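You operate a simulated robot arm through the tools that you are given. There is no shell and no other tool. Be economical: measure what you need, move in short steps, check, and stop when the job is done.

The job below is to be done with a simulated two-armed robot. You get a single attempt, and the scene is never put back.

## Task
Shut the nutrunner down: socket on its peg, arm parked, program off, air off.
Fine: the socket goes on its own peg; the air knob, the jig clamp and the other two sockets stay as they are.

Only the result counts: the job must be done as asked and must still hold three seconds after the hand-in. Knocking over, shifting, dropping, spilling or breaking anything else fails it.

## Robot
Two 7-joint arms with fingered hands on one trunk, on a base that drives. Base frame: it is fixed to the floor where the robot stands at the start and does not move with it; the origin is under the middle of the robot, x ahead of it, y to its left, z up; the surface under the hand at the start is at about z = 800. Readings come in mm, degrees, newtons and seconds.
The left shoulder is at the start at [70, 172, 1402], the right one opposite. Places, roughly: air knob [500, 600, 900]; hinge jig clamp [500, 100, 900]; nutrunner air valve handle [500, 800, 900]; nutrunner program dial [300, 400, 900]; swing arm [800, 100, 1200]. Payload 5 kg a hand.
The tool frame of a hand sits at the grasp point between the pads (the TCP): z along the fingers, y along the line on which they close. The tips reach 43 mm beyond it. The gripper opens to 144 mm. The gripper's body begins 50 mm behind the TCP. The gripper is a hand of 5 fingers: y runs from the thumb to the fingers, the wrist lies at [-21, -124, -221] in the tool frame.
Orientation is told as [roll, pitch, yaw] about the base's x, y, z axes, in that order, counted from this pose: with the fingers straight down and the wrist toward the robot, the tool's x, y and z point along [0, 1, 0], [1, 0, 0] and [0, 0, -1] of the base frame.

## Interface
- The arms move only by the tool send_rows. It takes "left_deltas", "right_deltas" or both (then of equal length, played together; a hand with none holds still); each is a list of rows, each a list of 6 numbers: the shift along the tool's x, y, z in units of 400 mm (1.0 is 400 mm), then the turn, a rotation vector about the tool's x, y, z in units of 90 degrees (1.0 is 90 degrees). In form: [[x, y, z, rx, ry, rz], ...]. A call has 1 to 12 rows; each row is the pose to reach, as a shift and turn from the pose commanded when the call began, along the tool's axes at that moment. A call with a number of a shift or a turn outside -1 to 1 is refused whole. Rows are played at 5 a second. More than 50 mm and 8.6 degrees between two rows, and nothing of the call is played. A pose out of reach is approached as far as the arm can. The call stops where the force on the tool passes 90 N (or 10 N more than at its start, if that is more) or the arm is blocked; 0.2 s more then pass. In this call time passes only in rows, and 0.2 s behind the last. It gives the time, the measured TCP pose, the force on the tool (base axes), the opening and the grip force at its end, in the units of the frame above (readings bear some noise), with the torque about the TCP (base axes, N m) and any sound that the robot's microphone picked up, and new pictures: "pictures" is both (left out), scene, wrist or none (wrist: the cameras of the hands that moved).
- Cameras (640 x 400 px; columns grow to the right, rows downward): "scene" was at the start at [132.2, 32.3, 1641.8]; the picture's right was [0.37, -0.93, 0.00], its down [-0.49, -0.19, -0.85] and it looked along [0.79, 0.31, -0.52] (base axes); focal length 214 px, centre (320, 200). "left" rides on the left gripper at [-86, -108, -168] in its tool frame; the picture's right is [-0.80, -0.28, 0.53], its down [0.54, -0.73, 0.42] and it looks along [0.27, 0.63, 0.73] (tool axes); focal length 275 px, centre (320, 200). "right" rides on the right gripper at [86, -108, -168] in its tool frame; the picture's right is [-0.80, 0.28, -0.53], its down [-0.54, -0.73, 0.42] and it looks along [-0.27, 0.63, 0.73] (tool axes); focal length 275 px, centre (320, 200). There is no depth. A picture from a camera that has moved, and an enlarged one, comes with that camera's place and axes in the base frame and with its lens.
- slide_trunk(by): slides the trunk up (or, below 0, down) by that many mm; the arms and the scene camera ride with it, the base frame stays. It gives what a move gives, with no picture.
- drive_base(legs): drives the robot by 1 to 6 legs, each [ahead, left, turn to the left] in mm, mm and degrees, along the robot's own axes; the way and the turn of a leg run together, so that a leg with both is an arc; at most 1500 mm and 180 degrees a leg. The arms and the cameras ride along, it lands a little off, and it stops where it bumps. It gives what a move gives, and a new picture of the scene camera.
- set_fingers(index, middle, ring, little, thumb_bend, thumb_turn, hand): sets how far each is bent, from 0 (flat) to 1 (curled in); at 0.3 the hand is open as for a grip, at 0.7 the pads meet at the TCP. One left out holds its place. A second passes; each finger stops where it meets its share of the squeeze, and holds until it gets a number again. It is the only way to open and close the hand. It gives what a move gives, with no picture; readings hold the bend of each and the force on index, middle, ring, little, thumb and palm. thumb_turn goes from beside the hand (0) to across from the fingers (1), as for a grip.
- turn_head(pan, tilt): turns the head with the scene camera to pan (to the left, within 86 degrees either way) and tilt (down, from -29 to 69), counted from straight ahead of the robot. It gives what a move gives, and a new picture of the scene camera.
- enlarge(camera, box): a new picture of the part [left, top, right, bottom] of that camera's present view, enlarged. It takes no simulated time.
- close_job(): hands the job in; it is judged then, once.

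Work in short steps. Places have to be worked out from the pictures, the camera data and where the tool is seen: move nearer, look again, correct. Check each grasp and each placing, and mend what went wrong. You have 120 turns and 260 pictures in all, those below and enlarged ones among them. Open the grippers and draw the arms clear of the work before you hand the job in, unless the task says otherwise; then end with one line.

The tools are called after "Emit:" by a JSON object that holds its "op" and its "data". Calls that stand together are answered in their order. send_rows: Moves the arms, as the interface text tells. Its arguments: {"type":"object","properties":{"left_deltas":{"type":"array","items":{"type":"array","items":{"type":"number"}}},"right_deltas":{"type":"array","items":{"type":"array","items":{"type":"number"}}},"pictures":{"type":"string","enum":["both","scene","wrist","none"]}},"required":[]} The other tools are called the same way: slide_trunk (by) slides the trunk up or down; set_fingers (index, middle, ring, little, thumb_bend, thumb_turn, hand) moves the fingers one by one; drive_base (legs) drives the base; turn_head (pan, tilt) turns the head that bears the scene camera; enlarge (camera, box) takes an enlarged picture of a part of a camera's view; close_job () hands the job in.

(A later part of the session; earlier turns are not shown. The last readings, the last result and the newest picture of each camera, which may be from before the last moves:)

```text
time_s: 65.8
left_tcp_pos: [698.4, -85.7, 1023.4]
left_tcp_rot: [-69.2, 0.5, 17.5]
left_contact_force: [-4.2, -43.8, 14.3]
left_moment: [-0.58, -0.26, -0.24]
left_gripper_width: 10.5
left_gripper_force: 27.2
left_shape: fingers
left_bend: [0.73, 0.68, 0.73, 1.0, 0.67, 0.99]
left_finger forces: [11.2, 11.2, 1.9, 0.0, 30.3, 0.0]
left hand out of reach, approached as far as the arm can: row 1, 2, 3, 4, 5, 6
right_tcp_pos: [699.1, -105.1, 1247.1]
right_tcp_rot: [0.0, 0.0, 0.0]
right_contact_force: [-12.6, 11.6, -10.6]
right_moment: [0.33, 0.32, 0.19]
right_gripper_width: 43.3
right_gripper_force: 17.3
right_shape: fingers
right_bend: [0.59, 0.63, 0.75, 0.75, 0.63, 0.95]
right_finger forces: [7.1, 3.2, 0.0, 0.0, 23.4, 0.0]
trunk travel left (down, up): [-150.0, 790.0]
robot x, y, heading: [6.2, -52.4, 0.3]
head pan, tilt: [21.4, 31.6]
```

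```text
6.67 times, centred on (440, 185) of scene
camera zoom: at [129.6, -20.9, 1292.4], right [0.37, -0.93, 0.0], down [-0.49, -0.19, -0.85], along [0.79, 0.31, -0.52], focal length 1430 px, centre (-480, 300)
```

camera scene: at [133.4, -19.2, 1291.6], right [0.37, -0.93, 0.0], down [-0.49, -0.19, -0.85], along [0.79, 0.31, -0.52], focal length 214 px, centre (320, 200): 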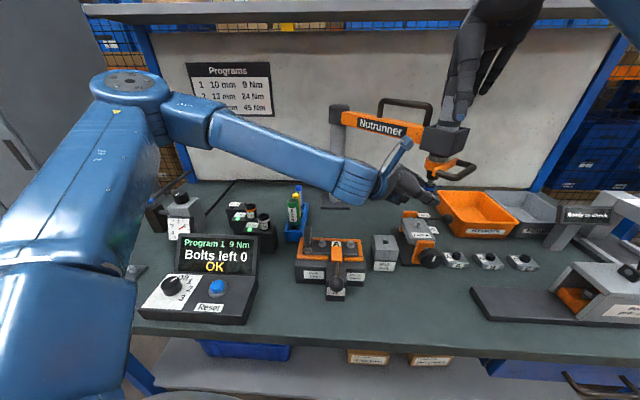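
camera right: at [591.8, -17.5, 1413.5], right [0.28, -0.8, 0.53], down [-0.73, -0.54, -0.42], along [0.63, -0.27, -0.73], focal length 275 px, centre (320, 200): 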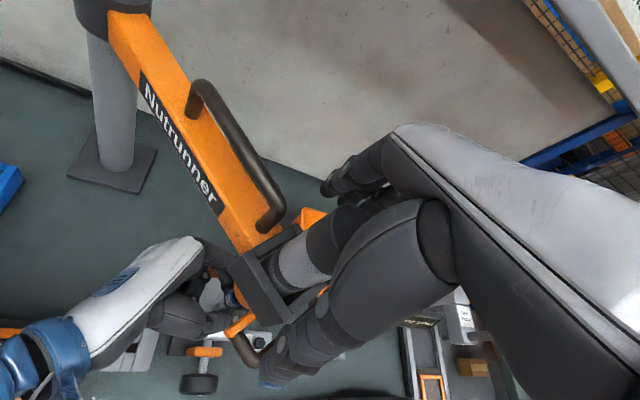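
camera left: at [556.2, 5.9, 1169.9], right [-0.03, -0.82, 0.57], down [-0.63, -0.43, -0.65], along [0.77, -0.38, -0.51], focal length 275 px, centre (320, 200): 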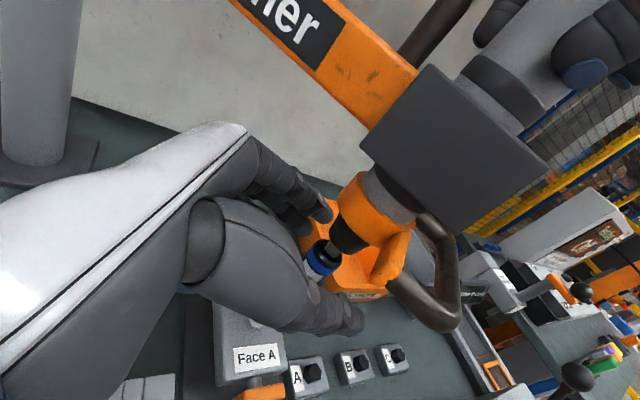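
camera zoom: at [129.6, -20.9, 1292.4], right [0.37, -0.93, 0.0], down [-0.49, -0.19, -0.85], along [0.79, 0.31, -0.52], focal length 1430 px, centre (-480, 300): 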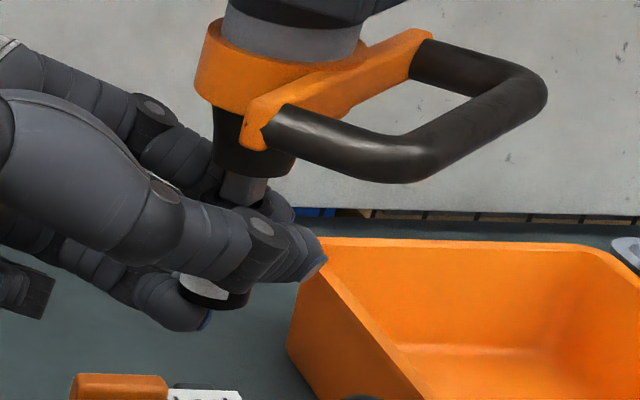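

The left arm can't go lower in this pose. Open it, and yaw it about −15° (less wrist bend) around the socket; check the reading before regripping.

Emit:
{"op": "set_fingers", "data": {"hand": "left", "index": 0.45, "middle": 0.45, "ring": 0.45, "thumb_bend": 0.45}}

Emit:
{"op": "send_rows", "data": {"left_deltas": [[0, 0, 0, 0.079, 0, 0.029], [0, 0, 0, 0.157, 0, 0.057]], "pictures": "wrist"}}

Emit:
{"op": "enlarge", "data": {"camera": "scene", "box": [400, 155, 480, 215]}}

```text
time_s: 66.8
left_tcp_pos: [701.9, -80.5, 1019.2]
left_tcp_rot: [-69.0, 0.8, 17.9]
left_contact_force: [-0.5, -0.2, 0.2]
left_moment: [-0.01, -0.02, -0.02]
left_gripper_width: 95.8
left_gripper_force: 0.0
left_shape: fingers
left_bend: [0.45, 0.45, 0.45, 1.0, 0.45, 0.99]
left_finger forces: [0.0, 0.1, 0.0, 0.1, 0.1, 0.0]
right_tcp_pos: [700.0, -104.1, 1248.1]
right_tcp_rot: [0.2, 0.0, 0.0]
right_contact_force: [-5.5, -15.6, -0.3]
right_moment: [-0.61, 0.01, -0.22]
right_gripper_width: 42.9
right_gripper_force: 20.6
right_shape: fingers
right_bend: [0.58, 0.61, 0.75, 0.75, 0.64, 0.96]
right_finger forces: [7.2, 15.5, 0.0, 0.1, 19.2, 0.0]
trunk travel left (down, up): [-150.0, 790.0]
robot x, y, heading: [-3.1, -49.5, 0.2]
head pan, tilt: [21.4, 31.6]
```

```text
time_s: 67.5
left_tcp_pos: [700.9, -82.2, 1020.3]
left_tcp_rot: [-70.2, 0.6, 2.9]
left_contact_force: [-0.5, -0.2, 0.6]
left_moment: [0.01, 0.01, 0.0]
left_gripper_width: 95.8
left_gripper_force: 0.0
left_shape: fingers
left_bend: [0.45, 0.45, 0.45, 1.0, 0.45, 0.99]
left_finger forces: [0.0, 0.0, 0.0, 0.0, 0.0, 0.0]
right_tcp_pos: [699.8, -103.9, 1247.5]
right_tcp_rot: [0.1, 0.0, 0.0]
right_contact_force: [-4.9, -16.7, 1.2]
right_moment: [-0.63, 0.04, -0.21]
right_gripper_width: 42.9
right_gripper_force: 21.2
right_shape: fingers
right_bend: [0.58, 0.61, 0.75, 0.75, 0.64, 0.96]
right_finger forces: [7.0, 15.3, 0.0, 0.1, 19.1, 0.0]
trunk travel left (down, up): [-150.0, 790.0]
robot x, y, heading: [1.1, -50.8, 0.1]
head pan, tilt: [21.4, 31.6]
camera left: at [588.3, 39.4, 1158.0], right [-0.24, -0.79, 0.57], down [-0.72, -0.25, -0.65], along [0.65, -0.57, -0.51], focal length 275 px, centre (320, 200)
```

left: 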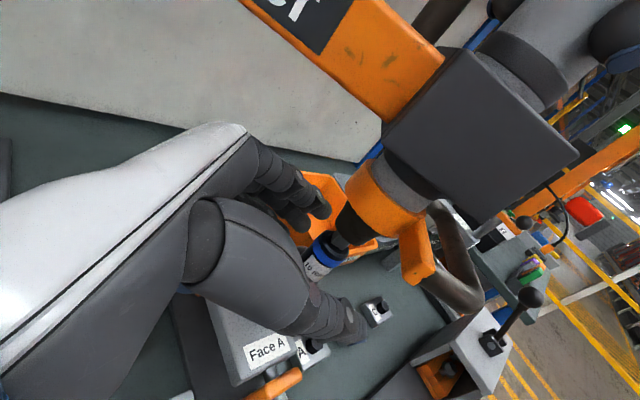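

```text
6.67 times, centred on (440, 185) of scene
camera zoom: at [131.7, -19.4, 1291.9], right [0.37, -0.93, 0.0], down [-0.49, -0.19, -0.85], along [0.79, 0.31, -0.52], focal length 1430 px, centre (-480, 300)
```

zoom: 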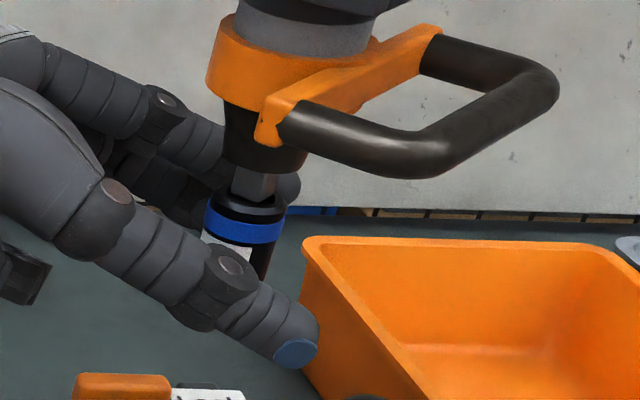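

Pose reached freely; socket centre is at tool x≈5, z≈24. Advance 4 mm and close three fingers.

Emit:
{"op": "send_rows", "data": {"left_deltas": [[0, 0, 0.01, 0, 0, 0]], "pictures": "none"}}

Emit:
{"op": "set_fingers", "data": {"hand": "left", "index": 0.95, "middle": 0.95, "ring": 0.95, "thumb_bend": 0.95}}

Emit:
{"op": "send_rows", "data": {"left_deltas": [[0.012, 0, 0.0043, 0, 0, 0], [0.0235, 0, 0.0086, 0, 0, 0], [0.035, 0, 0.0128, 0, 0, 0], [0.047, 0, 0.017, 0, 0, 0], [0.0587, 0, 0.0214, 0, 0, 0], [0.0705, 0, 0.0257, 0, 0, 0]], "pictures": "none"}}

Emit:
{"op": "enlarge", "data": {"camera": "scene", "box": [400, 155, 480, 215]}}

```text
time_s: 67.8
left_tcp_pos: [700.3, -85.9, 1018.4]
left_tcp_rot: [-70.1, 0.6, 2.9]
left_contact_force: [0.3, 0.6, 0.8]
left_moment: [0.0, 0.02, 0.01]
left_gripper_width: 96.0
left_gripper_force: 0.0
left_shape: fingers
left_bend: [0.45, 0.45, 0.45, 1.0, 0.45, 0.99]
left_finger forces: [0.0, 0.1, 0.1, 0.0, 0.1, 0.0]
right_tcp_pos: [700.6, -103.8, 1247.1]
right_tcp_rot: [0.1, 0.1, 0.1]
right_contact_force: [-6.3, -15.6, 0.7]
right_moment: [-0.67, 0.02, -0.22]
right_gripper_width: 42.8
right_gripper_force: 21.3
right_shape: fingers
right_bend: [0.58, 0.61, 0.75, 0.75, 0.64, 0.96]
right_finger forces: [6.9, 15.7, 0.0, 0.0, 19.1, 0.0]
trunk travel left (down, up): [-150.0, 790.0]
robot x, y, heading: [1.5, -53.0, 0.1]
head pan, tilt: [21.4, 31.6]
```

```text
time_s: 68.8
left_tcp_pos: [699.8, -86.8, 1017.5]
left_tcp_rot: [-69.9, 0.7, 2.8]
left_contact_force: [-0.8, -24.8, -14.4]
left_moment: [0.15, -0.09, 0.11]
left_gripper_width: 12.6
left_gripper_force: 21.7
left_shape: fingers
left_bend: [0.73, 0.64, 0.95, 1.0, 0.66, 1.0]
left_finger forces: [10.1, 8.3, 0.0, 0.0, 25.4, 0.1]
right_tcp_pos: [700.1, -104.2, 1247.6]
right_tcp_rot: [0.1, 0.0, 0.2]
right_contact_force: [-13.7, -1.6, 1.4]
right_moment: [-0.02, 0.46, 0.05]
right_gripper_width: 43.0
right_gripper_force: 19.2
right_shape: fingers
right_bend: [0.59, 0.62, 0.75, 0.75, 0.63, 0.96]
right_finger forces: [6.3, 8.9, 0.0, 0.0, 24.3, 0.0]
trunk travel left (down, up): [-150.0, 790.0]
robot x, y, heading: [1.8, -45.6, 0.4]
head pan, tilt: [21.4, 31.6]
```

```text
time_s: 70.2
left_tcp_pos: [696.9, -82.2, 1001.5]
left_tcp_rot: [-69.7, 0.8, 2.7]
left_contact_force: [-4.9, -35.4, 22.7]
left_moment: [-0.44, -0.03, -0.03]
left_gripper_width: 14.3
left_gripper_force: 21.4
left_shape: fingers
left_bend: [0.72, 0.73, 0.95, 1.0, 0.68, 0.97]
left_finger forces: [15.1, 0.7, 0.0, 0.0, 26.7, 0.0]
left hand out of reach, approached as far as the arm can: row 4, 5, 6
right_tcp_pos: [698.7, -104.7, 1248.0]
right_tcp_rot: [0.1, 0.1, 0.1]
right_contact_force: [-11.1, 5.9, -19.4]
right_moment: [0.05, 0.2, 0.13]
right_gripper_width: 43.1
right_gripper_force: 16.9
right_shape: fingers
right_bend: [0.59, 0.62, 0.75, 0.75, 0.63, 0.95]
right_finger forces: [6.6, 5.5, 0.0, 0.0, 21.1, 0.1]
trunk travel left (down, up): [-150.0, 790.0]
robot x, y, heading: [1.3, -50.7, 0.3]
head pan, tilt: [21.4, 31.6]
```

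```text
6.67 times, centred on (440, 185) of scene
camera zoom: at [130.0, -20.4, 1292.1], right [0.37, -0.93, 0.0], down [-0.49, -0.19, -0.85], along [0.79, 0.31, -0.52], focal length 1430 px, centre (-480, 300)
```

zoom: 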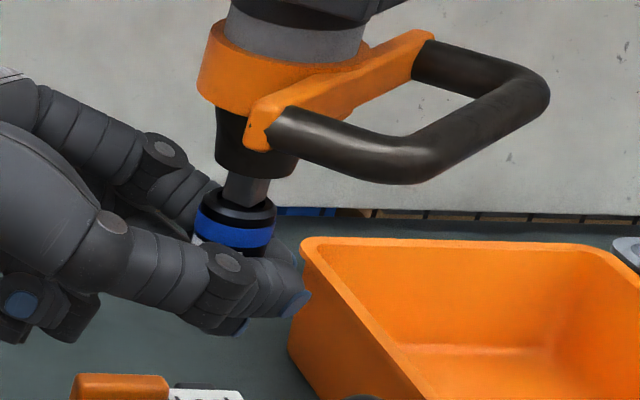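

Looking at geometry: the socket pegs lie on the same ~331 mm circle around the post as the nose — so the socket is meant to be dropped off by swinging the arm over its peg and lowering it, not pulled by hand. I'll release and retract the left hand first, then the right.

Emit:
{"op": "set_fingers", "data": {"hand": "left", "index": 0.3, "middle": 0.3, "thumb_bend": 0.3}}

Emit:
{"op": "send_rows", "data": {"left_deltas": [[0, 0, -0.08, 0, 0, 0], [0, 0, -0.16, 0, 0, 0], [0, -0.02, -0.25, 0, 0, 0], [0, -0.08, -0.33, 0, 0, 0], [0, -0.16, -0.41, 0, 0, 0], [-0.05, -0.24, -0.46, 0, 0, 0], [-0.15, -0.28, -0.5, 0, 0, 0]], "pictures": "scene"}}

Emit:
{"op": "enlarge", "data": {"camera": "scene", "box": [380, 130, 500, 220]}}

```text
time_s: 71.2
left_tcp_pos: [700.3, -80.5, 1000.7]
left_tcp_rot: [-69.5, 0.9, 3.0]
left_contact_force: [-0.8, -0.8, -0.3]
left_moment: [-0.03, -0.02, -0.01]
left_gripper_width: 149.3
left_gripper_force: 0.0
left_shape: fingers
left_bend: [0.3, 0.3, 0.95, 1.0, 0.3, 0.98]
left_finger forces: [0.0, 0.0, 0.0, 0.0, 0.0, 0.1]
right_tcp_pos: [700.2, -105.2, 1248.1]
right_tcp_rot: [0.1, -0.1, 0.1]
right_contact_force: [-4.9, -14.4, 1.5]
right_moment: [-0.58, 0.06, -0.22]
right_gripper_width: 42.7
right_gripper_force: 21.4
right_shape: fingers
right_bend: [0.58, 0.61, 0.75, 0.75, 0.64, 0.96]
right_finger forces: [7.4, 15.2, 0.0, 0.0, 19.2, 0.0]
trunk travel left (down, up): [-150.0, 790.0]
robot x, y, heading: [-0.4, -49.4, 0.1]
head pan, tilt: [21.4, 31.6]
```

```text
time_s: 72.8
left_tcp_pos: [578.0, 78.3, 1128.3]
left_tcp_rot: [-70.1, 0.5, 2.9]
left_contact_force: [-0.7, -0.7, 1.7]
left_moment: [0.12, 0.01, 0.1]
left_gripper_width: 149.6
left_gripper_force: 0.2
left_shape: fingers
left_bend: [0.3, 0.3, 0.95, 1.0, 0.3, 0.97]
left_finger forces: [0.0, 0.0, 0.0, 0.1, 0.0, 0.0]
right_tcp_pos: [699.5, -105.8, 1248.1]
right_tcp_rot: [0.2, -0.1, 0.1]
right_contact_force: [-0.2, -7.6, -1.7]
right_moment: [-0.27, -0.25, -0.11]
right_gripper_width: 42.3
right_gripper_force: 20.2
right_shape: fingers
right_bend: [0.58, 0.61, 0.75, 0.75, 0.64, 0.96]
right_finger forces: [9.0, 13.8, 0.1, 0.0, 17.6, 0.0]
trunk travel left (down, up): [-150.0, 790.0]
robot x, y, heading: [1.2, -49.5, -0.1]
head pan, tilt: [21.4, 31.6]
camera scene: at [130.5, -20.8, 1292.3], right [0.37, -0.93, 0.0], down [-0.49, -0.19, -0.85], along [0.79, 0.31, -0.52], focal length 214 px, centre (320, 200)
```

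scene: 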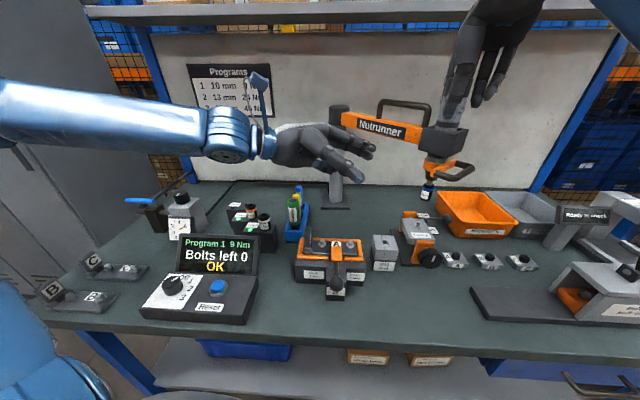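

```text
4.44 times, centred on (440, 175) of scene
camera zoom: at [130.5, -20.8, 1292.3], right [0.37, -0.93, 0.0], down [-0.49, -0.19, -0.85], along [0.79, 0.31, -0.52], focal length 953 px, centre (-213, 311)
```

zoom: 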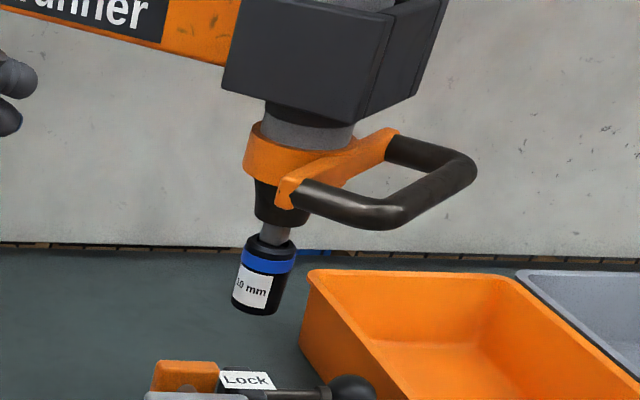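

Socket is intact on the drive. Now release the right hand and slide it out to the right, while the left retracts its orientation back to fingers-down.

Emit:
{"op": "set_fingers", "data": {"hand": "right", "index": 0.3, "middle": 0.3, "ring": 0.3, "little": 0.3, "thumb_bend": 0.3}}

Emit:
{"op": "send_rows", "data": {"right_deltas": [[-0.1, 0, 0, 0, 0, 0], [-0.2, 0, 0, 0, 0, 0], [-0.3, 0, 0, 0, 0, 0], [-0.4, 0, 0, 0, 0, 0], [-0.5, 0, 0, 0, 0, 0], [-0.55, -0.1, 0, 0, 0, 0], [-0.55, -0.2, 0, 0, 0, 0], [-0.55, -0.3, 0, 0, 0, 0], [-0.55, -0.4, 0, 0, 0, 0]], "left_deltas": [[0, -0.02, 0, 0, 0.08, 0], [0, -0.04, 0, 0, 0.16, 0], [0, -0.06, 0, 0, 0.24, 0], [0, -0.08, 0, 0, 0.32, 0], [0, -0.1, 0, 0, 0.4, 0], [0, -0.12, 0, 0, 0.48, 0], [0, -0.14, 0, 0, 0.56, 0], [0, -0.14, 0, 0, 0.64, 0], [0, -0.14, 0, 0, 0.72, 0]], "pictures": "scene"}}

Emit:
{"op": "set_fingers", "data": {"hand": "left", "ring": 0.3, "little": 0.3}}

```text
time_s: 73.8
left_tcp_pos: [579.7, 82.0, 1126.8]
left_tcp_rot: [-70.3, 0.6, 3.1]
left_contact_force: [0.0, -0.1, -0.2]
left_moment: [0.0, 0.0, 0.01]
left_gripper_width: 149.4
left_gripper_force: 0.0
left_shape: fingers
left_bend: [0.3, 0.3, 0.95, 1.0, 0.3, 0.97]
left_finger forces: [0.0, 0.0, 0.0, 0.0, 0.1, 0.0]
right_tcp_pos: [700.7, -102.6, 1248.1]
right_tcp_rot: [0.0, -0.1, 0.1]
right_contact_force: [0.6, -0.3, 0.1]
right_moment: [-0.01, 0.01, 0.0]
right_gripper_width: 148.9
right_gripper_force: 0.0
right_shape: fingers
right_bend: [0.3, 0.3, 0.3, 0.3, 0.3, 0.97]
right_finger forces: [0.0, 0.0, 0.0, 0.0, 0.0, 0.0]
trunk travel left (down, up): [-150.0, 790.0]
robot x, y, heading: [-0.3, -48.7, -0.0]
head pan, tilt: [21.4, 31.6]
```

```text
time_s: 75.8
left_tcp_pos: [541.8, 189.1, 1047.6]
left_tcp_rot: [-29.0, -4.4, -2.8]
left_contact_force: [-0.8, -0.6, 0.6]
left_moment: [0.01, -0.04, 0.03]
left_gripper_width: 149.7
left_gripper_force: 0.1
left_shape: fingers
left_bend: [0.3, 0.3, 0.95, 1.0, 0.3, 0.98]
left_finger forces: [0.0, 0.2, 0.1, 0.0, 0.0, 0.0]
left hand out of reach, approached as far as the arm can: row 4, 5, 6, 7, 8, 9
right_tcp_pos: [537.6, -320.4, 1246.1]
right_tcp_rot: [0.0, -0.1, 0.1]
right_contact_force: [-0.6, -1.0, 0.7]
right_moment: [0.04, -0.01, -0.03]
right_gripper_width: 149.8
right_gripper_force: 0.1
right_shape: fingers
right_bend: [0.3, 0.3, 0.3, 0.3, 0.3, 0.98]
right_finger forces: [0.0, 0.0, 0.0, 0.1, 0.0, 0.1]
trunk travel left (down, up): [-150.0, 790.0]
robot x, y, heading: [1.6, -49.0, -0.0]
head pan, tilt: [21.4, 31.6]
camera scene: at [130.2, -17.6, 1292.1], right [0.37, -0.93, 0.0], down [-0.49, -0.19, -0.85], along [0.79, 0.31, -0.52], focal length 214 px, centre (320, 200)
```

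scene: 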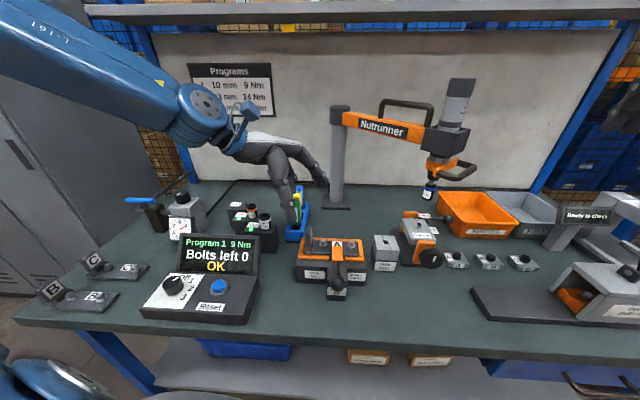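

```text
time_s: 76.8
left_tcp_pos: [544.2, 188.8, 1047.1]
left_tcp_rot: [-29.1, -4.3, -2.8]
left_contact_force: [0.4, 0.0, 0.8]
left_moment: [-0.01, 0.0, 0.02]
left_gripper_width: 149.6
left_gripper_force: 0.0
left_shape: fingers
left_bend: [0.3, 0.3, 0.3, 0.3, 0.3, 0.98]
left_finger forces: [0.0, 0.0, 0.0, 0.0, 0.1, 0.0]
right_tcp_pos: [540.1, -319.1, 1244.9]
right_tcp_rot: [0.0, 0.0, 0.1]
right_contact_force: [0.0, 0.1, 0.0]
right_moment: [-0.04, -0.02, 0.0]
right_gripper_width: 149.4
right_gripper_force: 0.1
right_shape: fingers
right_bend: [0.3, 0.3, 0.3, 0.3, 0.3, 0.98]
right_finger forces: [0.0, 0.0, 0.1, 0.1, 0.0, 0.0]
trunk travel left (down, up): [-150.0, 790.0]
robot x, y, heading: [2.4, -50.1, 0.3]
head pan, tilt: [21.4, 31.6]
```

Nutrunner holds its place. Raise the trunk 300 mm and drive left 100 mm.

Emit:
{"op": "slide_trunk", "data": {"by": 300}}

Emit:
{"op": "drive_base", "data": {"legs": [[0, 100, 0]]}}

```text
time_s: 79.8
left_tcp_pos: [543.6, 188.1, 1345.9]
left_tcp_rot: [-29.2, -4.3, -2.8]
left_contact_force: [0.5, 0.3, 0.3]
left_moment: [0.0, 0.03, -0.03]
left_gripper_width: 149.6
left_gripper_force: 0.1
left_shape: fingers
left_bend: [0.3, 0.3, 0.3, 0.3, 0.3, 0.98]
left_finger forces: [0.1, 0.1, 0.1, 0.0, 0.1, 0.0]
right_tcp_pos: [541.0, -318.8, 1545.2]
right_tcp_rot: [-0.1, 0.0, 0.1]
right_contact_force: [-0.3, 0.8, -0.3]
right_moment: [-0.03, 0.04, -0.01]
right_gripper_width: 149.6
right_gripper_force: 0.1
right_shape: fingers
right_bend: [0.3, 0.3, 0.3, 0.3, 0.3, 0.98]
right_finger forces: [0.1, 0.0, 0.1, 0.0, 0.0, 0.1]
trunk travel left (down, up): [-450.0, 490.0]
robot x, y, heading: [-2.8, -48.0, 0.4]
head pan, tilt: [21.4, 31.6]
```

```text
time_s: 81.0
left_tcp_pos: [544.0, 283.1, 1347.1]
left_tcp_rot: [-29.0, -4.2, -2.8]
left_contact_force: [-1.2, -1.0, -0.4]
left_moment: [0.05, 0.01, 0.0]
left_gripper_width: 149.7
left_gripper_force: 0.0
left_shape: fingers
left_bend: [0.3, 0.3, 0.3, 0.3, 0.3, 0.98]
left_finger forces: [0.1, 0.0, 0.1, 0.0, 0.0, 0.0]
right_tcp_pos: [540.6, -226.0, 1544.5]
right_tcp_rot: [0.2, 0.0, 0.0]
right_contact_force: [-0.6, -0.4, 0.3]
right_moment: [0.08, 0.01, 0.0]
right_gripper_width: 149.5
right_gripper_force: 0.0
right_shape: fingers
right_bend: [0.3, 0.3, 0.3, 0.3, 0.3, 0.98]
right_finger forces: [0.0, 0.0, 0.0, 0.1, 0.1, 0.1]
trunk travel left (down, up): [-450.0, 490.0]
robot x, y, heading: [-1.7, 48.7, -0.1]
head pan, tilt: [21.4, 31.6]
camera scene: at [132.2, 76.3, 1591.9], right [0.37, -0.93, 0.0], down [-0.49, -0.19, -0.85], along [0.79, 0.31, -0.52], focal length 214 px, centre (320, 200)
```

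scene: 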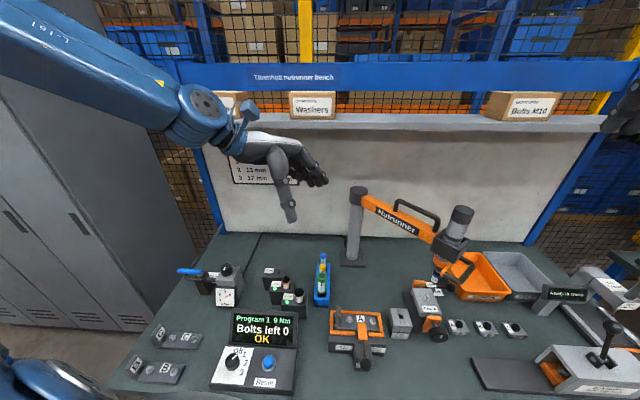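

Level the left hand to fingers-down, yaw about −15°.

Emit:
{"op": "send_rows", "data": {"left_deltas": [[0, 0, -0.02, 0, 0.08, 0.03], [0, 0, -0.04, 0, 0.16, 0.06], [0, 0, -0.06, 0, 0.24, 0.09], [0, 0, -0.06, 0, 0.322, 0.12]], "pictures": "none"}}

```text
time_s: 82.0
left_tcp_pos: [546.5, 392.9, 1364.9]
left_tcp_rot: [-3.7, -7.9, -17.1]
left_contact_force: [-1.0, 0.9, -0.4]
left_moment: [0.01, -0.02, -0.02]
left_gripper_width: 149.6
left_gripper_force: 0.1
left_shape: fingers
left_bend: [0.3, 0.3, 0.3, 0.3, 0.3, 0.98]
left_finger forces: [0.1, 0.1, 0.0, 0.0, 0.1, 0.1]
left hand out of reach, approached as far as the arm can: row 1, 2, 3, 4
right_tcp_pos: [538.0, -221.2, 1546.3]
right_tcp_rot: [0.0, 0.1, 0.0]
right_contact_force: [-0.2, 0.3, -0.6]
right_moment: [-0.01, -0.02, 0.02]
right_gripper_width: 149.4
right_gripper_force: 0.0
right_shape: fingers
right_bend: [0.3, 0.3, 0.3, 0.3, 0.3, 0.98]
right_finger forces: [0.1, 0.1, 0.1, 0.0, 0.0, 0.1]
trunk travel left (down, up): [-450.0, 490.0]
robot x, y, heading: [-1.3, 49.5, 0.3]
head pan, tilt: [21.4, 31.6]
```

The left arm is too folded this close in. Backing the robot off ~110 mm will help; also raise the trunk 50.

Emit:
{"op": "drive_base", "data": {"legs": [[-110, -20, 0]]}}

Emit:
{"op": "slide_trunk", "data": {"by": 50}}

Emit:
{"op": "send_rows", "data": {"left_deltas": [[0.05, 0.08, 0, 0.03, 0, -0.06], [0.1, 0.16, 0, 0.06, 0.0, -0.12], [0.15, 0.24, 0, 0.088, 0.04, -0.19], [0.18, 0.34, 0, 0.088, 0.04, -0.19], [0.18, 0.44, 0, 0.088, 0.04, -0.19]], "pictures": "scene"}}

```text
time_s: 83.2
left_tcp_pos: [439.2, 371.6, 1363.3]
left_tcp_rot: [-3.9, -7.9, -17.1]
left_contact_force: [0.1, -0.2, -0.5]
left_moment: [-0.01, 0.03, 0.02]
left_gripper_width: 149.6
left_gripper_force: 0.1
left_shape: fingers
left_bend: [0.3, 0.3, 0.3, 0.3, 0.3, 0.98]
left_finger forces: [0.1, 0.1, 0.0, 0.0, 0.0, 0.0]
right_tcp_pos: [432.1, -241.1, 1544.1]
right_tcp_rot: [0.0, 0.1, -0.2]
right_contact_force: [-0.2, 0.3, 1.0]
right_moment: [-0.02, 0.02, 0.01]
right_gripper_width: 149.5
right_gripper_force: 0.1
right_shape: fingers
right_bend: [0.3, 0.3, 0.3, 0.3, 0.3, 0.98]
right_finger forces: [0.0, 0.1, 0.1, 0.1, 0.0, 0.1]
trunk travel left (down, up): [-450.0, 490.0]
robot x, y, heading: [-110.2, 28.3, -0.2]
head pan, tilt: [21.4, 31.6]
camera scene: at [24.3, 62.4, 1591.4], right [0.36, -0.93, 0.0], down [-0.49, -0.19, -0.85], along [0.79, 0.31, -0.53], focal length 214 px, centre (320, 200)
```

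scene: 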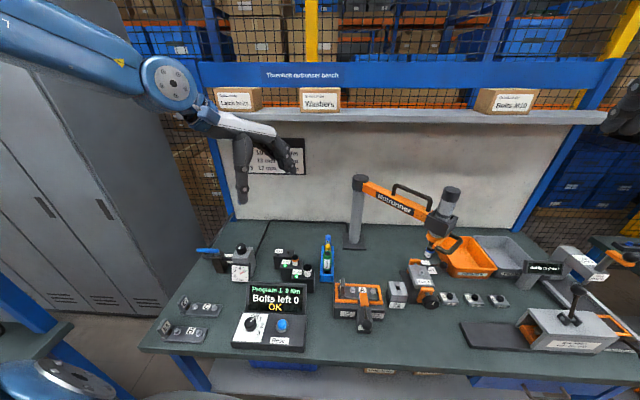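

```text
time_s: 84.1
left_tcp_pos: [434.8, 369.1, 1415.6]
left_tcp_rot: [-3.8, -8.0, -17.2]
left_contact_force: [-0.3, -0.1, 0.5]
left_moment: [0.0, -0.01, 0.01]
left_gripper_width: 149.9
left_gripper_force: 0.0
left_shape: fingers
left_bend: [0.3, 0.3, 0.3, 0.3, 0.3, 0.98]
left_finger forces: [0.0, 0.0, 0.1, 0.1, 0.1, 0.0]
right_tcp_pos: [428.5, -243.0, 1594.8]
right_tcp_rot: [0.1, 0.0, 0.0]
right_contact_force: [0.3, 0.1, -0.5]
right_moment: [0.0, -0.01, -0.01]
right_gripper_width: 149.4
right_gripper_force: 0.1
right_shape: fingers
right_bend: [0.3, 0.3, 0.3, 0.3, 0.3, 0.98]
right_finger forces: [0.0, 0.0, 0.0, 0.0, 0.0, 0.1]
trunk travel left (down, up): [-500.0, 440.0]
robot x, y, heading: [-110.2, 29.2, 0.2]
head pan, tilt: [21.4, 31.6]
```

```text
time_s: 85.3
left_tcp_pos: [630.1, 490.3, 1413.0]
left_tcp_rot: [-4.8, 0.2, -5.2]
left_contact_force: [0.8, 0.4, -0.4]
left_moment: [-0.03, 0.1, -0.04]
left_gripper_width: 149.7
left_gripper_force: 0.0
left_shape: fingers
left_bend: [0.3, 0.3, 0.3, 0.3, 0.3, 0.98]
left_finger forces: [0.0, 0.1, 0.0, 0.1, 0.0, 0.0]
left hand out of reach, approached as far as the arm can: row 1, 2, 3, 4, 5
right_tcp_pos: [438.7, -239.6, 1593.1]
right_tcp_rot: [-0.1, 0.4, -0.1]
right_contact_force: [1.8, 1.0, -0.5]
right_moment: [-0.04, 0.14, 0.02]
right_gripper_width: 149.5
right_gripper_force: 0.1
right_shape: fingers
right_bend: [0.3, 0.3, 0.3, 0.3, 0.3, 0.98]
right_finger forces: [0.0, 0.1, 0.0, 0.0, 0.0, 0.0]
trunk travel left (down, up): [-500.0, 440.0]
robot x, y, heading: [-112.9, 27.1, 0.1]
head pan, tilt: [21.4, 31.6]
camera scene: at [29.4, 63.1, 1640.9], right [0.37, -0.93, 0.0], down [-0.49, -0.19, -0.85], along [0.79, 0.31, -0.53], focal length 214 px, centre (320, 200)
```

scene: 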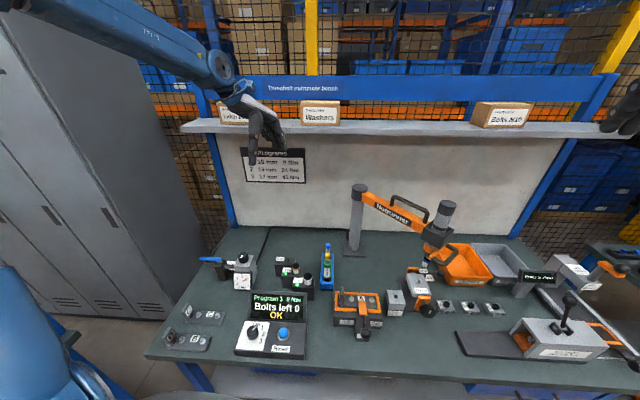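

The right hand had no trouble gripping the motor cylinder, so it will do the swing, with the robot standing further left. I tuck the left hand back, then drive to about x=0, y=300.

Emit:
{"op": "send_rows", "data": {"left_deltas": [[0, -0.1, 0, 0, 0, 0], [0, -0.2, 0, 0, 0, 0], [0, -0.3, 0, 0, 0, 0], [0, -0.4, 0, 0, 0, 0], [0, -0.5, 0, 0, 0, 0]], "pictures": "none"}}

Emit:
{"op": "drive_base", "data": {"legs": [[0, 270, 0], [110, 0, 0]]}}

```text
time_s: 86.5
left_tcp_pos: [417.1, 509.9, 1418.1]
left_tcp_rot: [-4.8, -0.2, -5.4]
left_contact_force: [-0.2, 0.5, -0.2]
left_moment: [-0.03, -0.07, 0.01]
left_gripper_width: 149.5
left_gripper_force: 0.0
left_shape: fingers
left_bend: [0.3, 0.3, 0.3, 0.3, 0.3, 0.98]
left_finger forces: [0.0, 0.0, 0.1, 0.0, 0.0, 0.1]
right_tcp_pos: [425.0, -241.4, 1596.1]
right_tcp_rot: [0.0, -0.2, -0.1]
right_contact_force: [-0.4, 0.6, 0.0]
right_moment: [-0.03, -0.05, -0.03]
right_gripper_width: 149.6
right_gripper_force: 0.1
right_shape: fingers
right_bend: [0.3, 0.3, 0.3, 0.3, 0.3, 0.98]
right_finger forces: [0.0, 0.1, 0.1, 0.1, 0.0, 0.0]
trunk travel left (down, up): [-500.0, 440.0]
robot x, y, heading: [-113.5, 25.9, -0.1]
head pan, tilt: [21.4, 31.6]
```

```text
time_s: 89.3
left_tcp_pos: [524.9, 784.9, 1420.0]
left_tcp_rot: [-4.9, -0.4, -5.5]
left_contact_force: [-0.8, 0.7, 0.4]
left_moment: [-0.03, -0.07, 0.0]
left_gripper_width: 149.6
left_gripper_force: 0.0
left_shape: fingers
left_bend: [0.3, 0.3, 0.3, 0.3, 0.3, 0.98]
left_finger forces: [0.0, 0.0, 0.1, 0.1, 0.0, 0.0]
right_tcp_pos: [532.2, 33.7, 1597.8]
right_tcp_rot: [0.0, -0.3, -0.2]
right_contact_force: [-1.1, 0.2, -0.2]
right_moment: [-0.02, -0.11, -0.01]
right_gripper_width: 149.5
right_gripper_force: 0.0
right_shape: fingers
right_bend: [0.3, 0.3, 0.3, 0.3, 0.3, 0.98]
right_finger forces: [0.1, 0.0, 0.0, 0.0, 0.0, 0.1]
trunk travel left (down, up): [-500.0, 440.0]
robot x, y, heading: [-5.3, 305.7, -0.4]
head pan, tilt: [21.4, 31.6]
camera scene: at [124.8, 337.7, 1642.4], right [0.36, -0.93, 0.0], down [-0.48, -0.19, -0.85], along [0.8, 0.31, -0.52], focal length 214 px, centre (320, 200)
```

scene: 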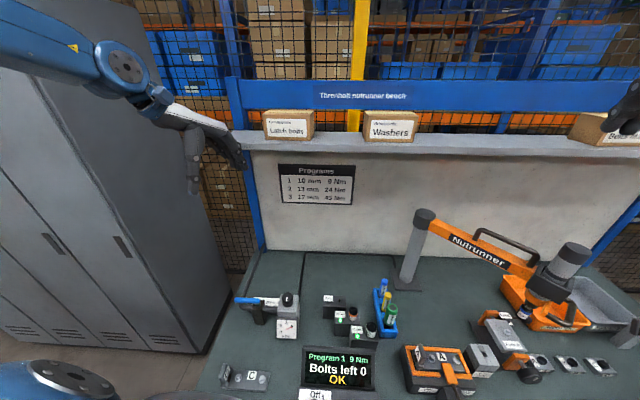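

Good stance. Turn the head to centre, and bring the right hand above the motor cylinder with yaw 40°.

Emit:
{"op": "turn_head", "data": {"pan": -8, "tilt": 45}}

Emit:
{"op": "send_rows", "data": {"right_deltas": [[-0.035, 0.043, 0.04, 0, 0, -0.045], [-0.07, 0.086, 0.1, 0, 0, -0.09], [-0.104, 0.129, 0.16, 0, 0, -0.135], [-0.139, 0.172, 0.22, 0, 0, -0.18], [-0.174, 0.215, 0.28, 0, 0, -0.225], [-0.208, 0.258, 0.35, 0, 0, -0.27], [-0.243, 0.301, 0.42, 0, 0, -0.315], [-0.278, 0.344, 0.49, 0, 0, -0.36], [-0.313, 0.387, 0.56, 0, 0, -0.4], [-0.3475, 0.43, 0.62, 0, 0, -0.444]], "pictures": "both"}}

```text
time_s: 90.2
left_tcp_pos: [532.1, 784.6, 1416.1]
left_tcp_rot: [-4.8, -0.1, -5.5]
left_contact_force: [0.0, -0.2, 0.7]
left_moment: [-0.03, 0.02, -0.01]
left_gripper_width: 149.8
left_gripper_force: 0.1
left_shape: fingers
left_bend: [0.3, 0.3, 0.3, 0.3, 0.3, 0.98]
left_finger forces: [0.0, 0.0, 0.1, 0.0, 0.1, 0.1]
right_tcp_pos: [539.2, 33.9, 1595.3]
right_tcp_rot: [0.0, 0.1, -0.2]
right_contact_force: [0.0, 0.5, 0.5]
right_moment: [0.02, 0.05, -0.01]
right_gripper_width: 149.4
right_gripper_force: 0.0
right_shape: fingers
right_bend: [0.3, 0.3, 0.3, 0.3, 0.3, 0.98]
right_finger forces: [0.0, 0.0, 0.0, 0.1, 0.0, 0.0]
trunk travel left (down, up): [-500.0, 440.0]
robot x, y, heading: [-1.4, 304.3, 0.2]
head pan, tilt: [-8.0, 45.0]
camera scene: at [129.4, 293.3, 1621.4], right [-0.14, -0.99, 0.0], down [-0.7, 0.1, -0.71], along [0.7, -0.1, -0.71], focal length 214 px, centre (320, 200)
```

scene: 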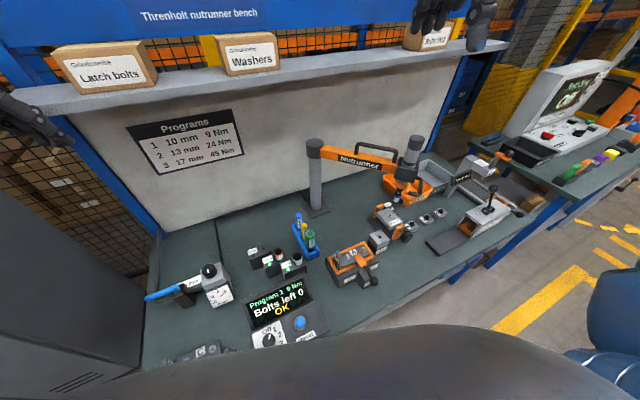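

```text
time_s: 92.4
left_tcp_pos: [530.4, 784.1, 1417.4]
left_tcp_rot: [-4.7, -0.2, -5.6]
left_contact_force: [0.0, 0.2, -0.3]
left_moment: [0.01, -0.02, -0.01]
left_gripper_width: 149.6
left_gripper_force: 0.0
left_shape: fingers
left_bend: [0.3, 0.3, 0.3, 0.3, 0.3, 0.98]
left_finger forces: [0.0, 0.1, 0.1, 0.1, 0.1, 0.1]
right_tcp_pos: [710.3, -109.0, 1348.4]
right_tcp_rot: [0.0, 0.0, 39.9]
right_contact_force: [1.0, -0.5, -0.2]
right_moment: [-0.02, 0.03, 0.02]
right_gripper_width: 149.3
right_gripper_force: 0.2
right_shape: fingers
right_bend: [0.3, 0.3, 0.3, 0.3, 0.3, 0.98]
right_finger forces: [0.0, 0.0, 0.1, 0.1, 0.1, 0.0]
trunk travel left (down, up): [-500.0, 440.0]
robot x, y, heading: [0.4, 303.2, -0.4]
head pan, tilt: [-8.0, 45.0]
camera scene: at [128.1, 292.3, 1621.6], right [-0.14, -0.99, 0.0], down [-0.7, 0.1, -0.71], along [0.7, -0.1, -0.71], focal length 214 px, centre (320, 200)
camera right: at [569.9, -111.6, 1515.5], right [0.73, -0.43, 0.53], down [-0.21, -0.88, -0.42], along [0.65, 0.2, -0.73], focal length 275 px, centre (320, 200)
```

scene: 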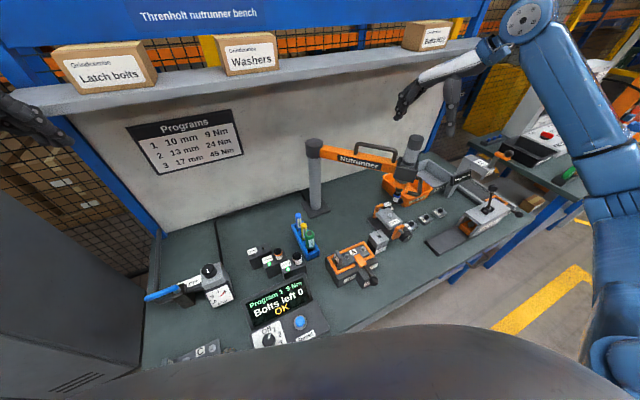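
right: 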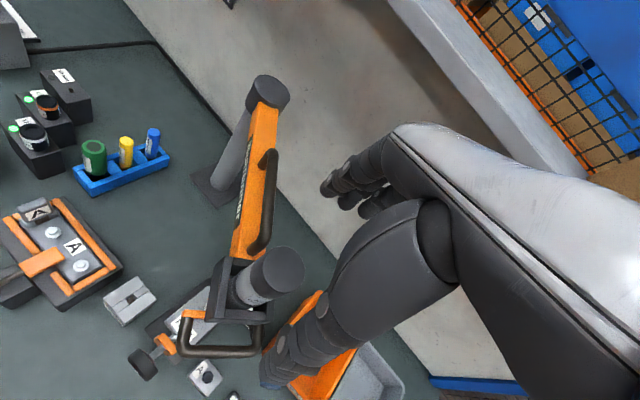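

Cylinder centre at about [698,-103]. Part-close the hand and lower so the pads take the top ~40 mm of the cylinder, then grip.

Emit:
{"op": "set_fingers", "data": {"hand": "right", "index": 0.43, "middle": 0.43, "ring": 0.43, "little": 0.43, "thumb_bend": 0.43}}

Emit:
{"op": "send_rows", "data": {"right_deltas": [[0.025, -0.011, 0.1, 0, 0, 0], [0.025, -0.011, 0.195, 0, 0, 0]], "pictures": "none"}}

Emit:
{"op": "set_fingers", "data": {"hand": "right", "index": 0.8, "middle": 0.8, "ring": 0.8, "little": 0.8, "thumb_bend": 0.8}}

Emit:
{"op": "enlarge", "data": {"camera": "scene", "box": [330, 60, 490, 240]}}

Emit:
{"op": "enlarge", "data": {"camera": "right", "box": [160, 180, 400, 400]}}

```text
time_s: 93.4
left_tcp_pos: [528.9, 784.3, 1417.7]
left_tcp_rot: [-4.8, -0.1, -5.4]
left_contact_force: [0.4, -0.9, -0.2]
left_moment: [0.01, -0.03, 0.03]
left_gripper_width: 149.5
left_gripper_force: 0.0
left_shape: fingers
left_bend: [0.3, 0.3, 0.3, 0.3, 0.3, 0.98]
left_finger forces: [0.0, 0.1, 0.0, 0.1, 0.1, 0.0]
right_tcp_pos: [708.2, -107.5, 1350.2]
right_tcp_rot: [-0.1, 0.0, 39.7]
right_contact_force: [0.4, 0.1, 0.0]
right_moment: [0.01, -0.04, 0.01]
right_gripper_width: 104.4
right_gripper_force: 0.0
right_shape: fingers
right_bend: [0.43, 0.43, 0.43, 0.43, 0.43, 0.98]
right_finger forces: [0.0, 0.0, 0.1, 0.1, 0.1, 0.1]
trunk travel left (down, up): [-500.0, 440.0]
robot x, y, heading: [1.5, 309.8, -0.2]
head pan, tilt: [-8.0, 45.0]
```

```text
time_s: 94.0
left_tcp_pos: [530.3, 784.7, 1417.6]
left_tcp_rot: [-4.6, -0.3, -5.5]
left_contact_force: [0.3, 0.1, 0.6]
left_moment: [0.01, 0.01, 0.02]
left_gripper_width: 149.4
left_gripper_force: 0.2
left_shape: fingers
left_bend: [0.3, 0.3, 0.3, 0.3, 0.3, 0.98]
left_finger forces: [0.0, 0.1, 0.0, 0.0, 0.0, 0.1]
right_tcp_pos: [699.1, -105.2, 1271.2]
right_tcp_rot: [0.0, -0.1, 39.9]
right_contact_force: [-1.0, -0.4, 0.4]
right_moment: [0.0, 0.0, -0.03]
right_gripper_width: 104.4
right_gripper_force: 0.1
right_shape: fingers
right_bend: [0.43, 0.43, 0.43, 0.43, 0.43, 0.98]
right_finger forces: [0.0, 0.1, 0.0, 0.0, 0.0, 0.0]
trunk travel left (down, up): [-500.0, 440.0]
robot x, y, heading: [-4.1, 306.2, -0.3]
head pan, tilt: [-8.0, 45.0]
```

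```text
time_s: 95.0
left_tcp_pos: [530.2, 783.9, 1417.0]
left_tcp_rot: [-4.7, -0.2, -5.4]
left_contact_force: [0.1, 1.3, -0.6]
left_moment: [0.02, 0.02, 0.01]
left_gripper_width: 149.6
left_gripper_force: 0.0
left_shape: fingers
left_bend: [0.3, 0.3, 0.3, 0.3, 0.3, 0.98]
left_finger forces: [0.0, 0.1, 0.0, 0.1, 0.0, 0.0]
right_tcp_pos: [699.0, -103.3, 1271.0]
right_tcp_rot: [0.0, 0.1, 39.8]
right_contact_force: [1.3, 2.4, -4.9]
right_moment: [0.19, -0.25, 0.23]
right_gripper_width: 38.2
right_gripper_force: 17.3
right_shape: fingers
right_bend: [0.58, 0.58, 0.8, 0.8, 0.64, 0.97]
right_finger forces: [8.8, 9.0, 0.1, 0.0, 16.3, 0.1]
trunk travel left (down, up): [-500.0, 440.0]
robot x, y, heading: [-1.6, 305.8, -0.3]
head pan, tilt: [-8.0, 45.0]
```

```text
2.22 times, centred on (410, 150) of scene
camera zoom: at [127.3, 292.7, 1621.6], right [-0.14, -0.99, 0.0], down [-0.7, 0.1, -0.71], along [0.7, -0.1, -0.71], focal length 477 px, centre (120, 311)
```

zoom: 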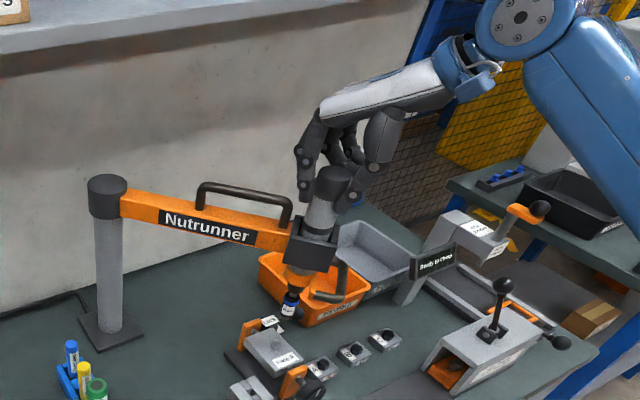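

```text
1.82 times, centred on (280, 290) of right
camera zoom: at [559.2, -106.2, 1437.9], right [0.73, -0.43, 0.53], down [-0.21, -0.88, -0.42], along [0.65, 0.2, -0.73], focal length 500 px, centre (393, 36)
```

zoom: 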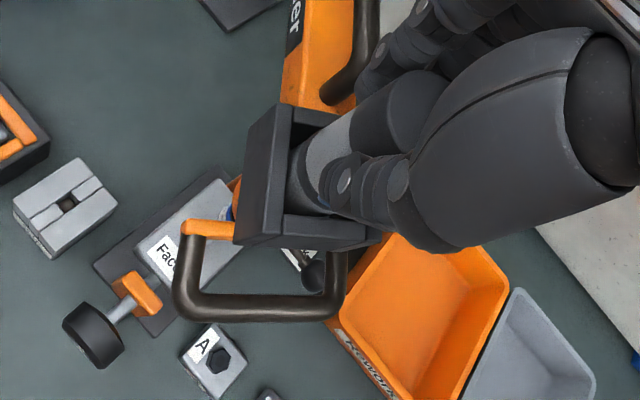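

Gripped. Swing the arm along its arc, first three 7° steps as a test.

Emit:
{"op": "send_rows", "data": {"right_deltas": [[0.096, -0.033, 0, 0, 0, 0], [0.196, -0.054, 0, 0, 0, 0], [0.297, -0.0625, 0, 0, 0, 0]], "pictures": "scene"}}

```text
time_s: 95.8
left_tcp_pos: [530.0, 786.1, 1415.7]
left_tcp_rot: [-4.8, -0.1, -5.4]
left_contact_force: [0.1, 0.3, -0.8]
left_moment: [-0.03, -0.03, 0.02]
left_gripper_width: 149.7
left_gripper_force: 0.1
left_shape: fingers
left_bend: [0.3, 0.3, 0.3, 0.3, 0.3, 0.98]
left_finger forces: [0.1, 0.0, 0.1, 0.1, 0.0, 0.0]
right_tcp_pos: [606.0, -27.1, 1268.9]
right_tcp_rot: [0.1, 0.2, 39.7]
right_contact_force: [8.1, 5.3, -0.7]
right_moment: [0.19, -0.6, -0.27]
right_gripper_width: 36.3
right_gripper_force: 21.8
right_shape: fingers
right_bend: [0.56, 0.59, 0.8, 0.8, 0.67, 0.93]
right_finger forces: [11.5, 14.4, 0.0, 0.0, 17.3, 0.0]
trunk travel left (down, up): [-500.0, 440.0]
robot x, y, heading: [-2.4, 306.5, 0.0]
head pan, tilt: [-8.0, 45.0]
camera scene: at [127.9, 295.0, 1621.5], right [-0.14, -0.99, 0.0], down [-0.7, 0.1, -0.71], along [0.7, -0.1, -0.71], focal length 214 px, centre (320, 200)
```

scene: 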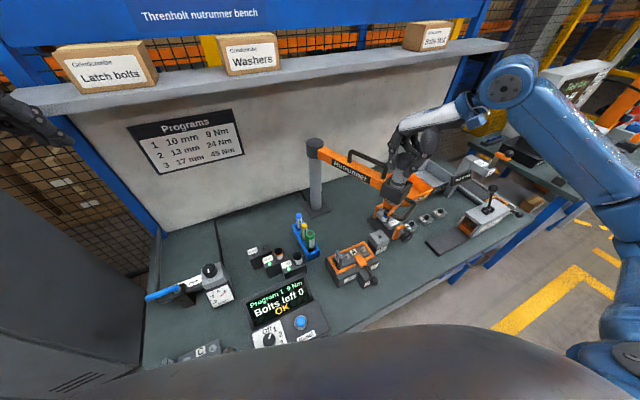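

It follows smoothly. Continue along the arc nine more steps.

Emit:
{"op": "send_rows", "data": {"right_deltas": [[0.102, 0.0035, 0, 0, 0, 0], [0.202, 0.02, 0, 0, 0, 0], [0.2995, 0.048, 0, 0, 0, 0], [0.393, 0.088, 0, 0, 0, 0], [0.481, 0.139, 0, 0, 0, 0], [0.562, 0.2005, 0, 0, 0, 0], [0.635, 0.2705, 0, 0, 0, 0]], "pictures": "both"}}

```text
time_s: 97.4
left_tcp_pos: [529.4, 787.5, 1417.7]
left_tcp_rot: [-5.0, -0.2, -5.6]
left_contact_force: [0.2, 1.7, -0.8]
left_moment: [-0.06, 0.02, -0.01]
left_gripper_width: 149.7
left_gripper_force: 0.0
left_shape: fingers
left_bend: [0.3, 0.3, 0.3, 0.3, 0.3, 0.98]
left_finger forces: [0.0, 0.0, 0.0, 0.1, 0.1, 0.1]
right_tcp_pos: [522.2, 239.5, 1267.9]
right_tcp_rot: [-0.1, 0.2, 39.8]
right_contact_force: [-9.9, 0.3, -3.7]
right_moment: [0.07, 0.17, -0.06]
right_gripper_width: 19.6
right_gripper_force: 15.9
right_shape: fingers
right_bend: [0.63, 0.6, 0.8, 0.8, 0.71, 0.93]
right_finger forces: [3.0, 6.4, 5.4, 0.0, 17.8, 0.0]
trunk travel left (down, up): [-500.0, 440.0]
robot x, y, heading: [-2.0, 301.6, -0.2]
head pan, tilt: [-8.0, 45.0]
camera scene: at [126.4, 296.2, 1621.6], right [-0.14, -0.99, 0.0], down [-0.7, 0.1, -0.71], along [0.7, -0.1, -0.71], focal length 214 px, centre (320, 200)
camera right: at [383.3, 237.5, 1435.9], right [0.73, -0.43, 0.53], down [-0.21, -0.88, -0.42], along [0.65, 0.19, -0.73], focal length 275 px, centre (320, 200)
```

scene: 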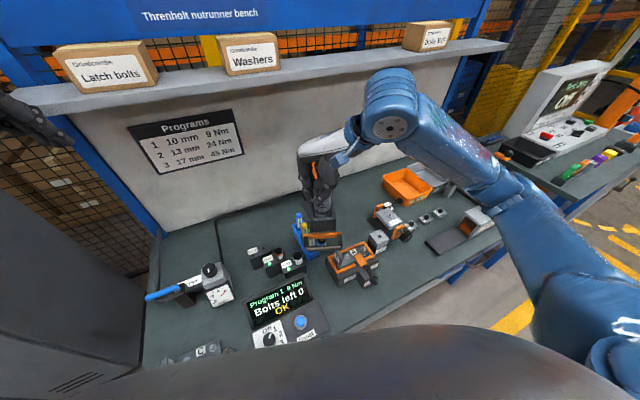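
right: 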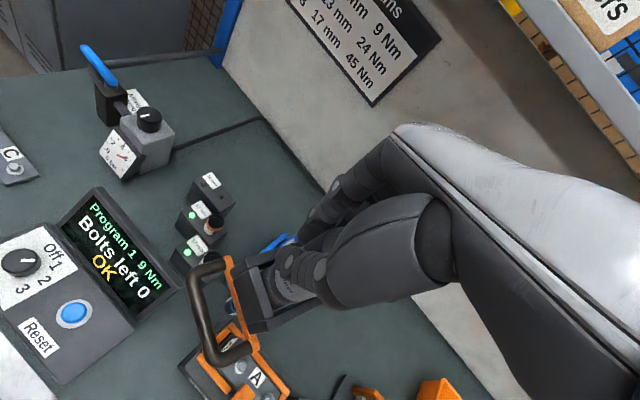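

The arm followed; the cylinder lags ~12 mm in the grip. Regrip centred before continuing.

Emit:
{"op": "set_fingers", "data": {"hand": "right", "index": 0.45, "middle": 0.45, "ring": 0.45, "little": 0.45, "thumb_bend": 0.45}}

Emit:
{"op": "send_rows", "data": {"right_deltas": [[-0.03, -0.012, 0, 0, 0, 0]], "pictures": "wrist"}}

Emit:
{"op": "enlarge", "data": {"camera": "scene", "box": [230, 120, 390, 300]}}

```text
time_s: 98.4
left_tcp_pos: [529.3, 784.0, 1417.3]
left_tcp_rot: [-4.7, -0.1, -5.5]
left_contact_force: [-0.5, -0.9, 0.4]
left_moment: [-0.01, -0.02, -0.01]
left_gripper_width: 150.0
left_gripper_force: 0.0
left_shape: fingers
left_bend: [0.3, 0.3, 0.3, 0.3, 0.3, 0.98]
left_finger forces: [0.0, 0.0, 0.0, 0.0, 0.0, 0.0]
right_tcp_pos: [526.0, 237.0, 1268.8]
right_tcp_rot: [0.0, 0.0, 39.7]
right_contact_force: [0.9, -0.1, -0.6]
right_moment: [0.03, 0.0, 0.0]
right_gripper_width: 95.9
right_gripper_force: 0.0
right_shape: fingers
right_bend: [0.45, 0.45, 0.45, 0.45, 0.45, 0.97]
right_finger forces: [0.1, 0.0, 0.0, 0.1, 0.0, 0.0]
trunk travel left (down, up): [-500.0, 440.0]
robot x, y, heading: [-4.6, 306.6, -0.2]
head pan, tilt: [-8.0, 45.0]
```

```text
time_s: 98.8
left_tcp_pos: [528.9, 783.6, 1417.3]
left_tcp_rot: [-4.7, -0.2, -5.4]
left_contact_force: [-1.1, 0.2, 0.1]
left_moment: [0.0, 0.02, -0.01]
left_gripper_width: 149.9
left_gripper_force: 0.0
left_shape: fingers
left_bend: [0.3, 0.3, 0.3, 0.3, 0.3, 0.98]
left_finger forces: [0.0, 0.1, 0.0, 0.1, 0.0, 0.0]
right_tcp_pos: [528.0, 225.0, 1269.0]
right_tcp_rot: [0.0, -0.1, 39.8]
right_contact_force: [-0.2, -0.6, -0.5]
right_moment: [0.01, 0.01, -0.01]
right_gripper_width: 96.1
right_gripper_force: 0.1
right_shape: fingers
right_bend: [0.45, 0.45, 0.45, 0.45, 0.45, 0.97]
right_finger forces: [0.0, 0.0, 0.0, 0.0, 0.1, 0.0]
trunk travel left (down, up): [-500.0, 440.0]
robot x, y, heading: [-3.1, 304.4, -0.3]
head pan, tilt: [-8.0, 45.0]
camera right: at [387.9, 221.8, 1436.3], right [0.73, -0.43, 0.53], down [-0.21, -0.88, -0.42], along [0.65, 0.2, -0.73], focal length 275 px, centre (320, 200)
```

right: 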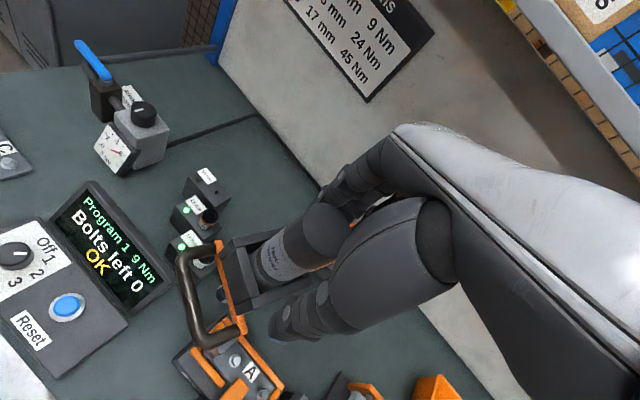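

```text
2.22 times, centred on (310, 210) of scene
camera zoom: at [126.3, 292.1, 1621.7], right [-0.14, -0.99, 0.0], down [-0.7, 0.1, -0.71], along [0.7, -0.1, -0.71], focal length 477 px, centre (342, 178)
```

zoom: 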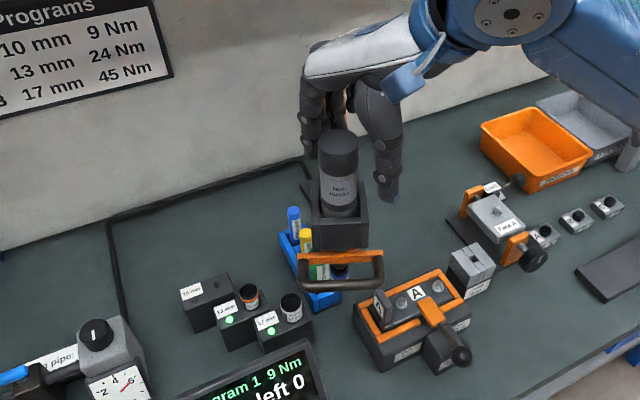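

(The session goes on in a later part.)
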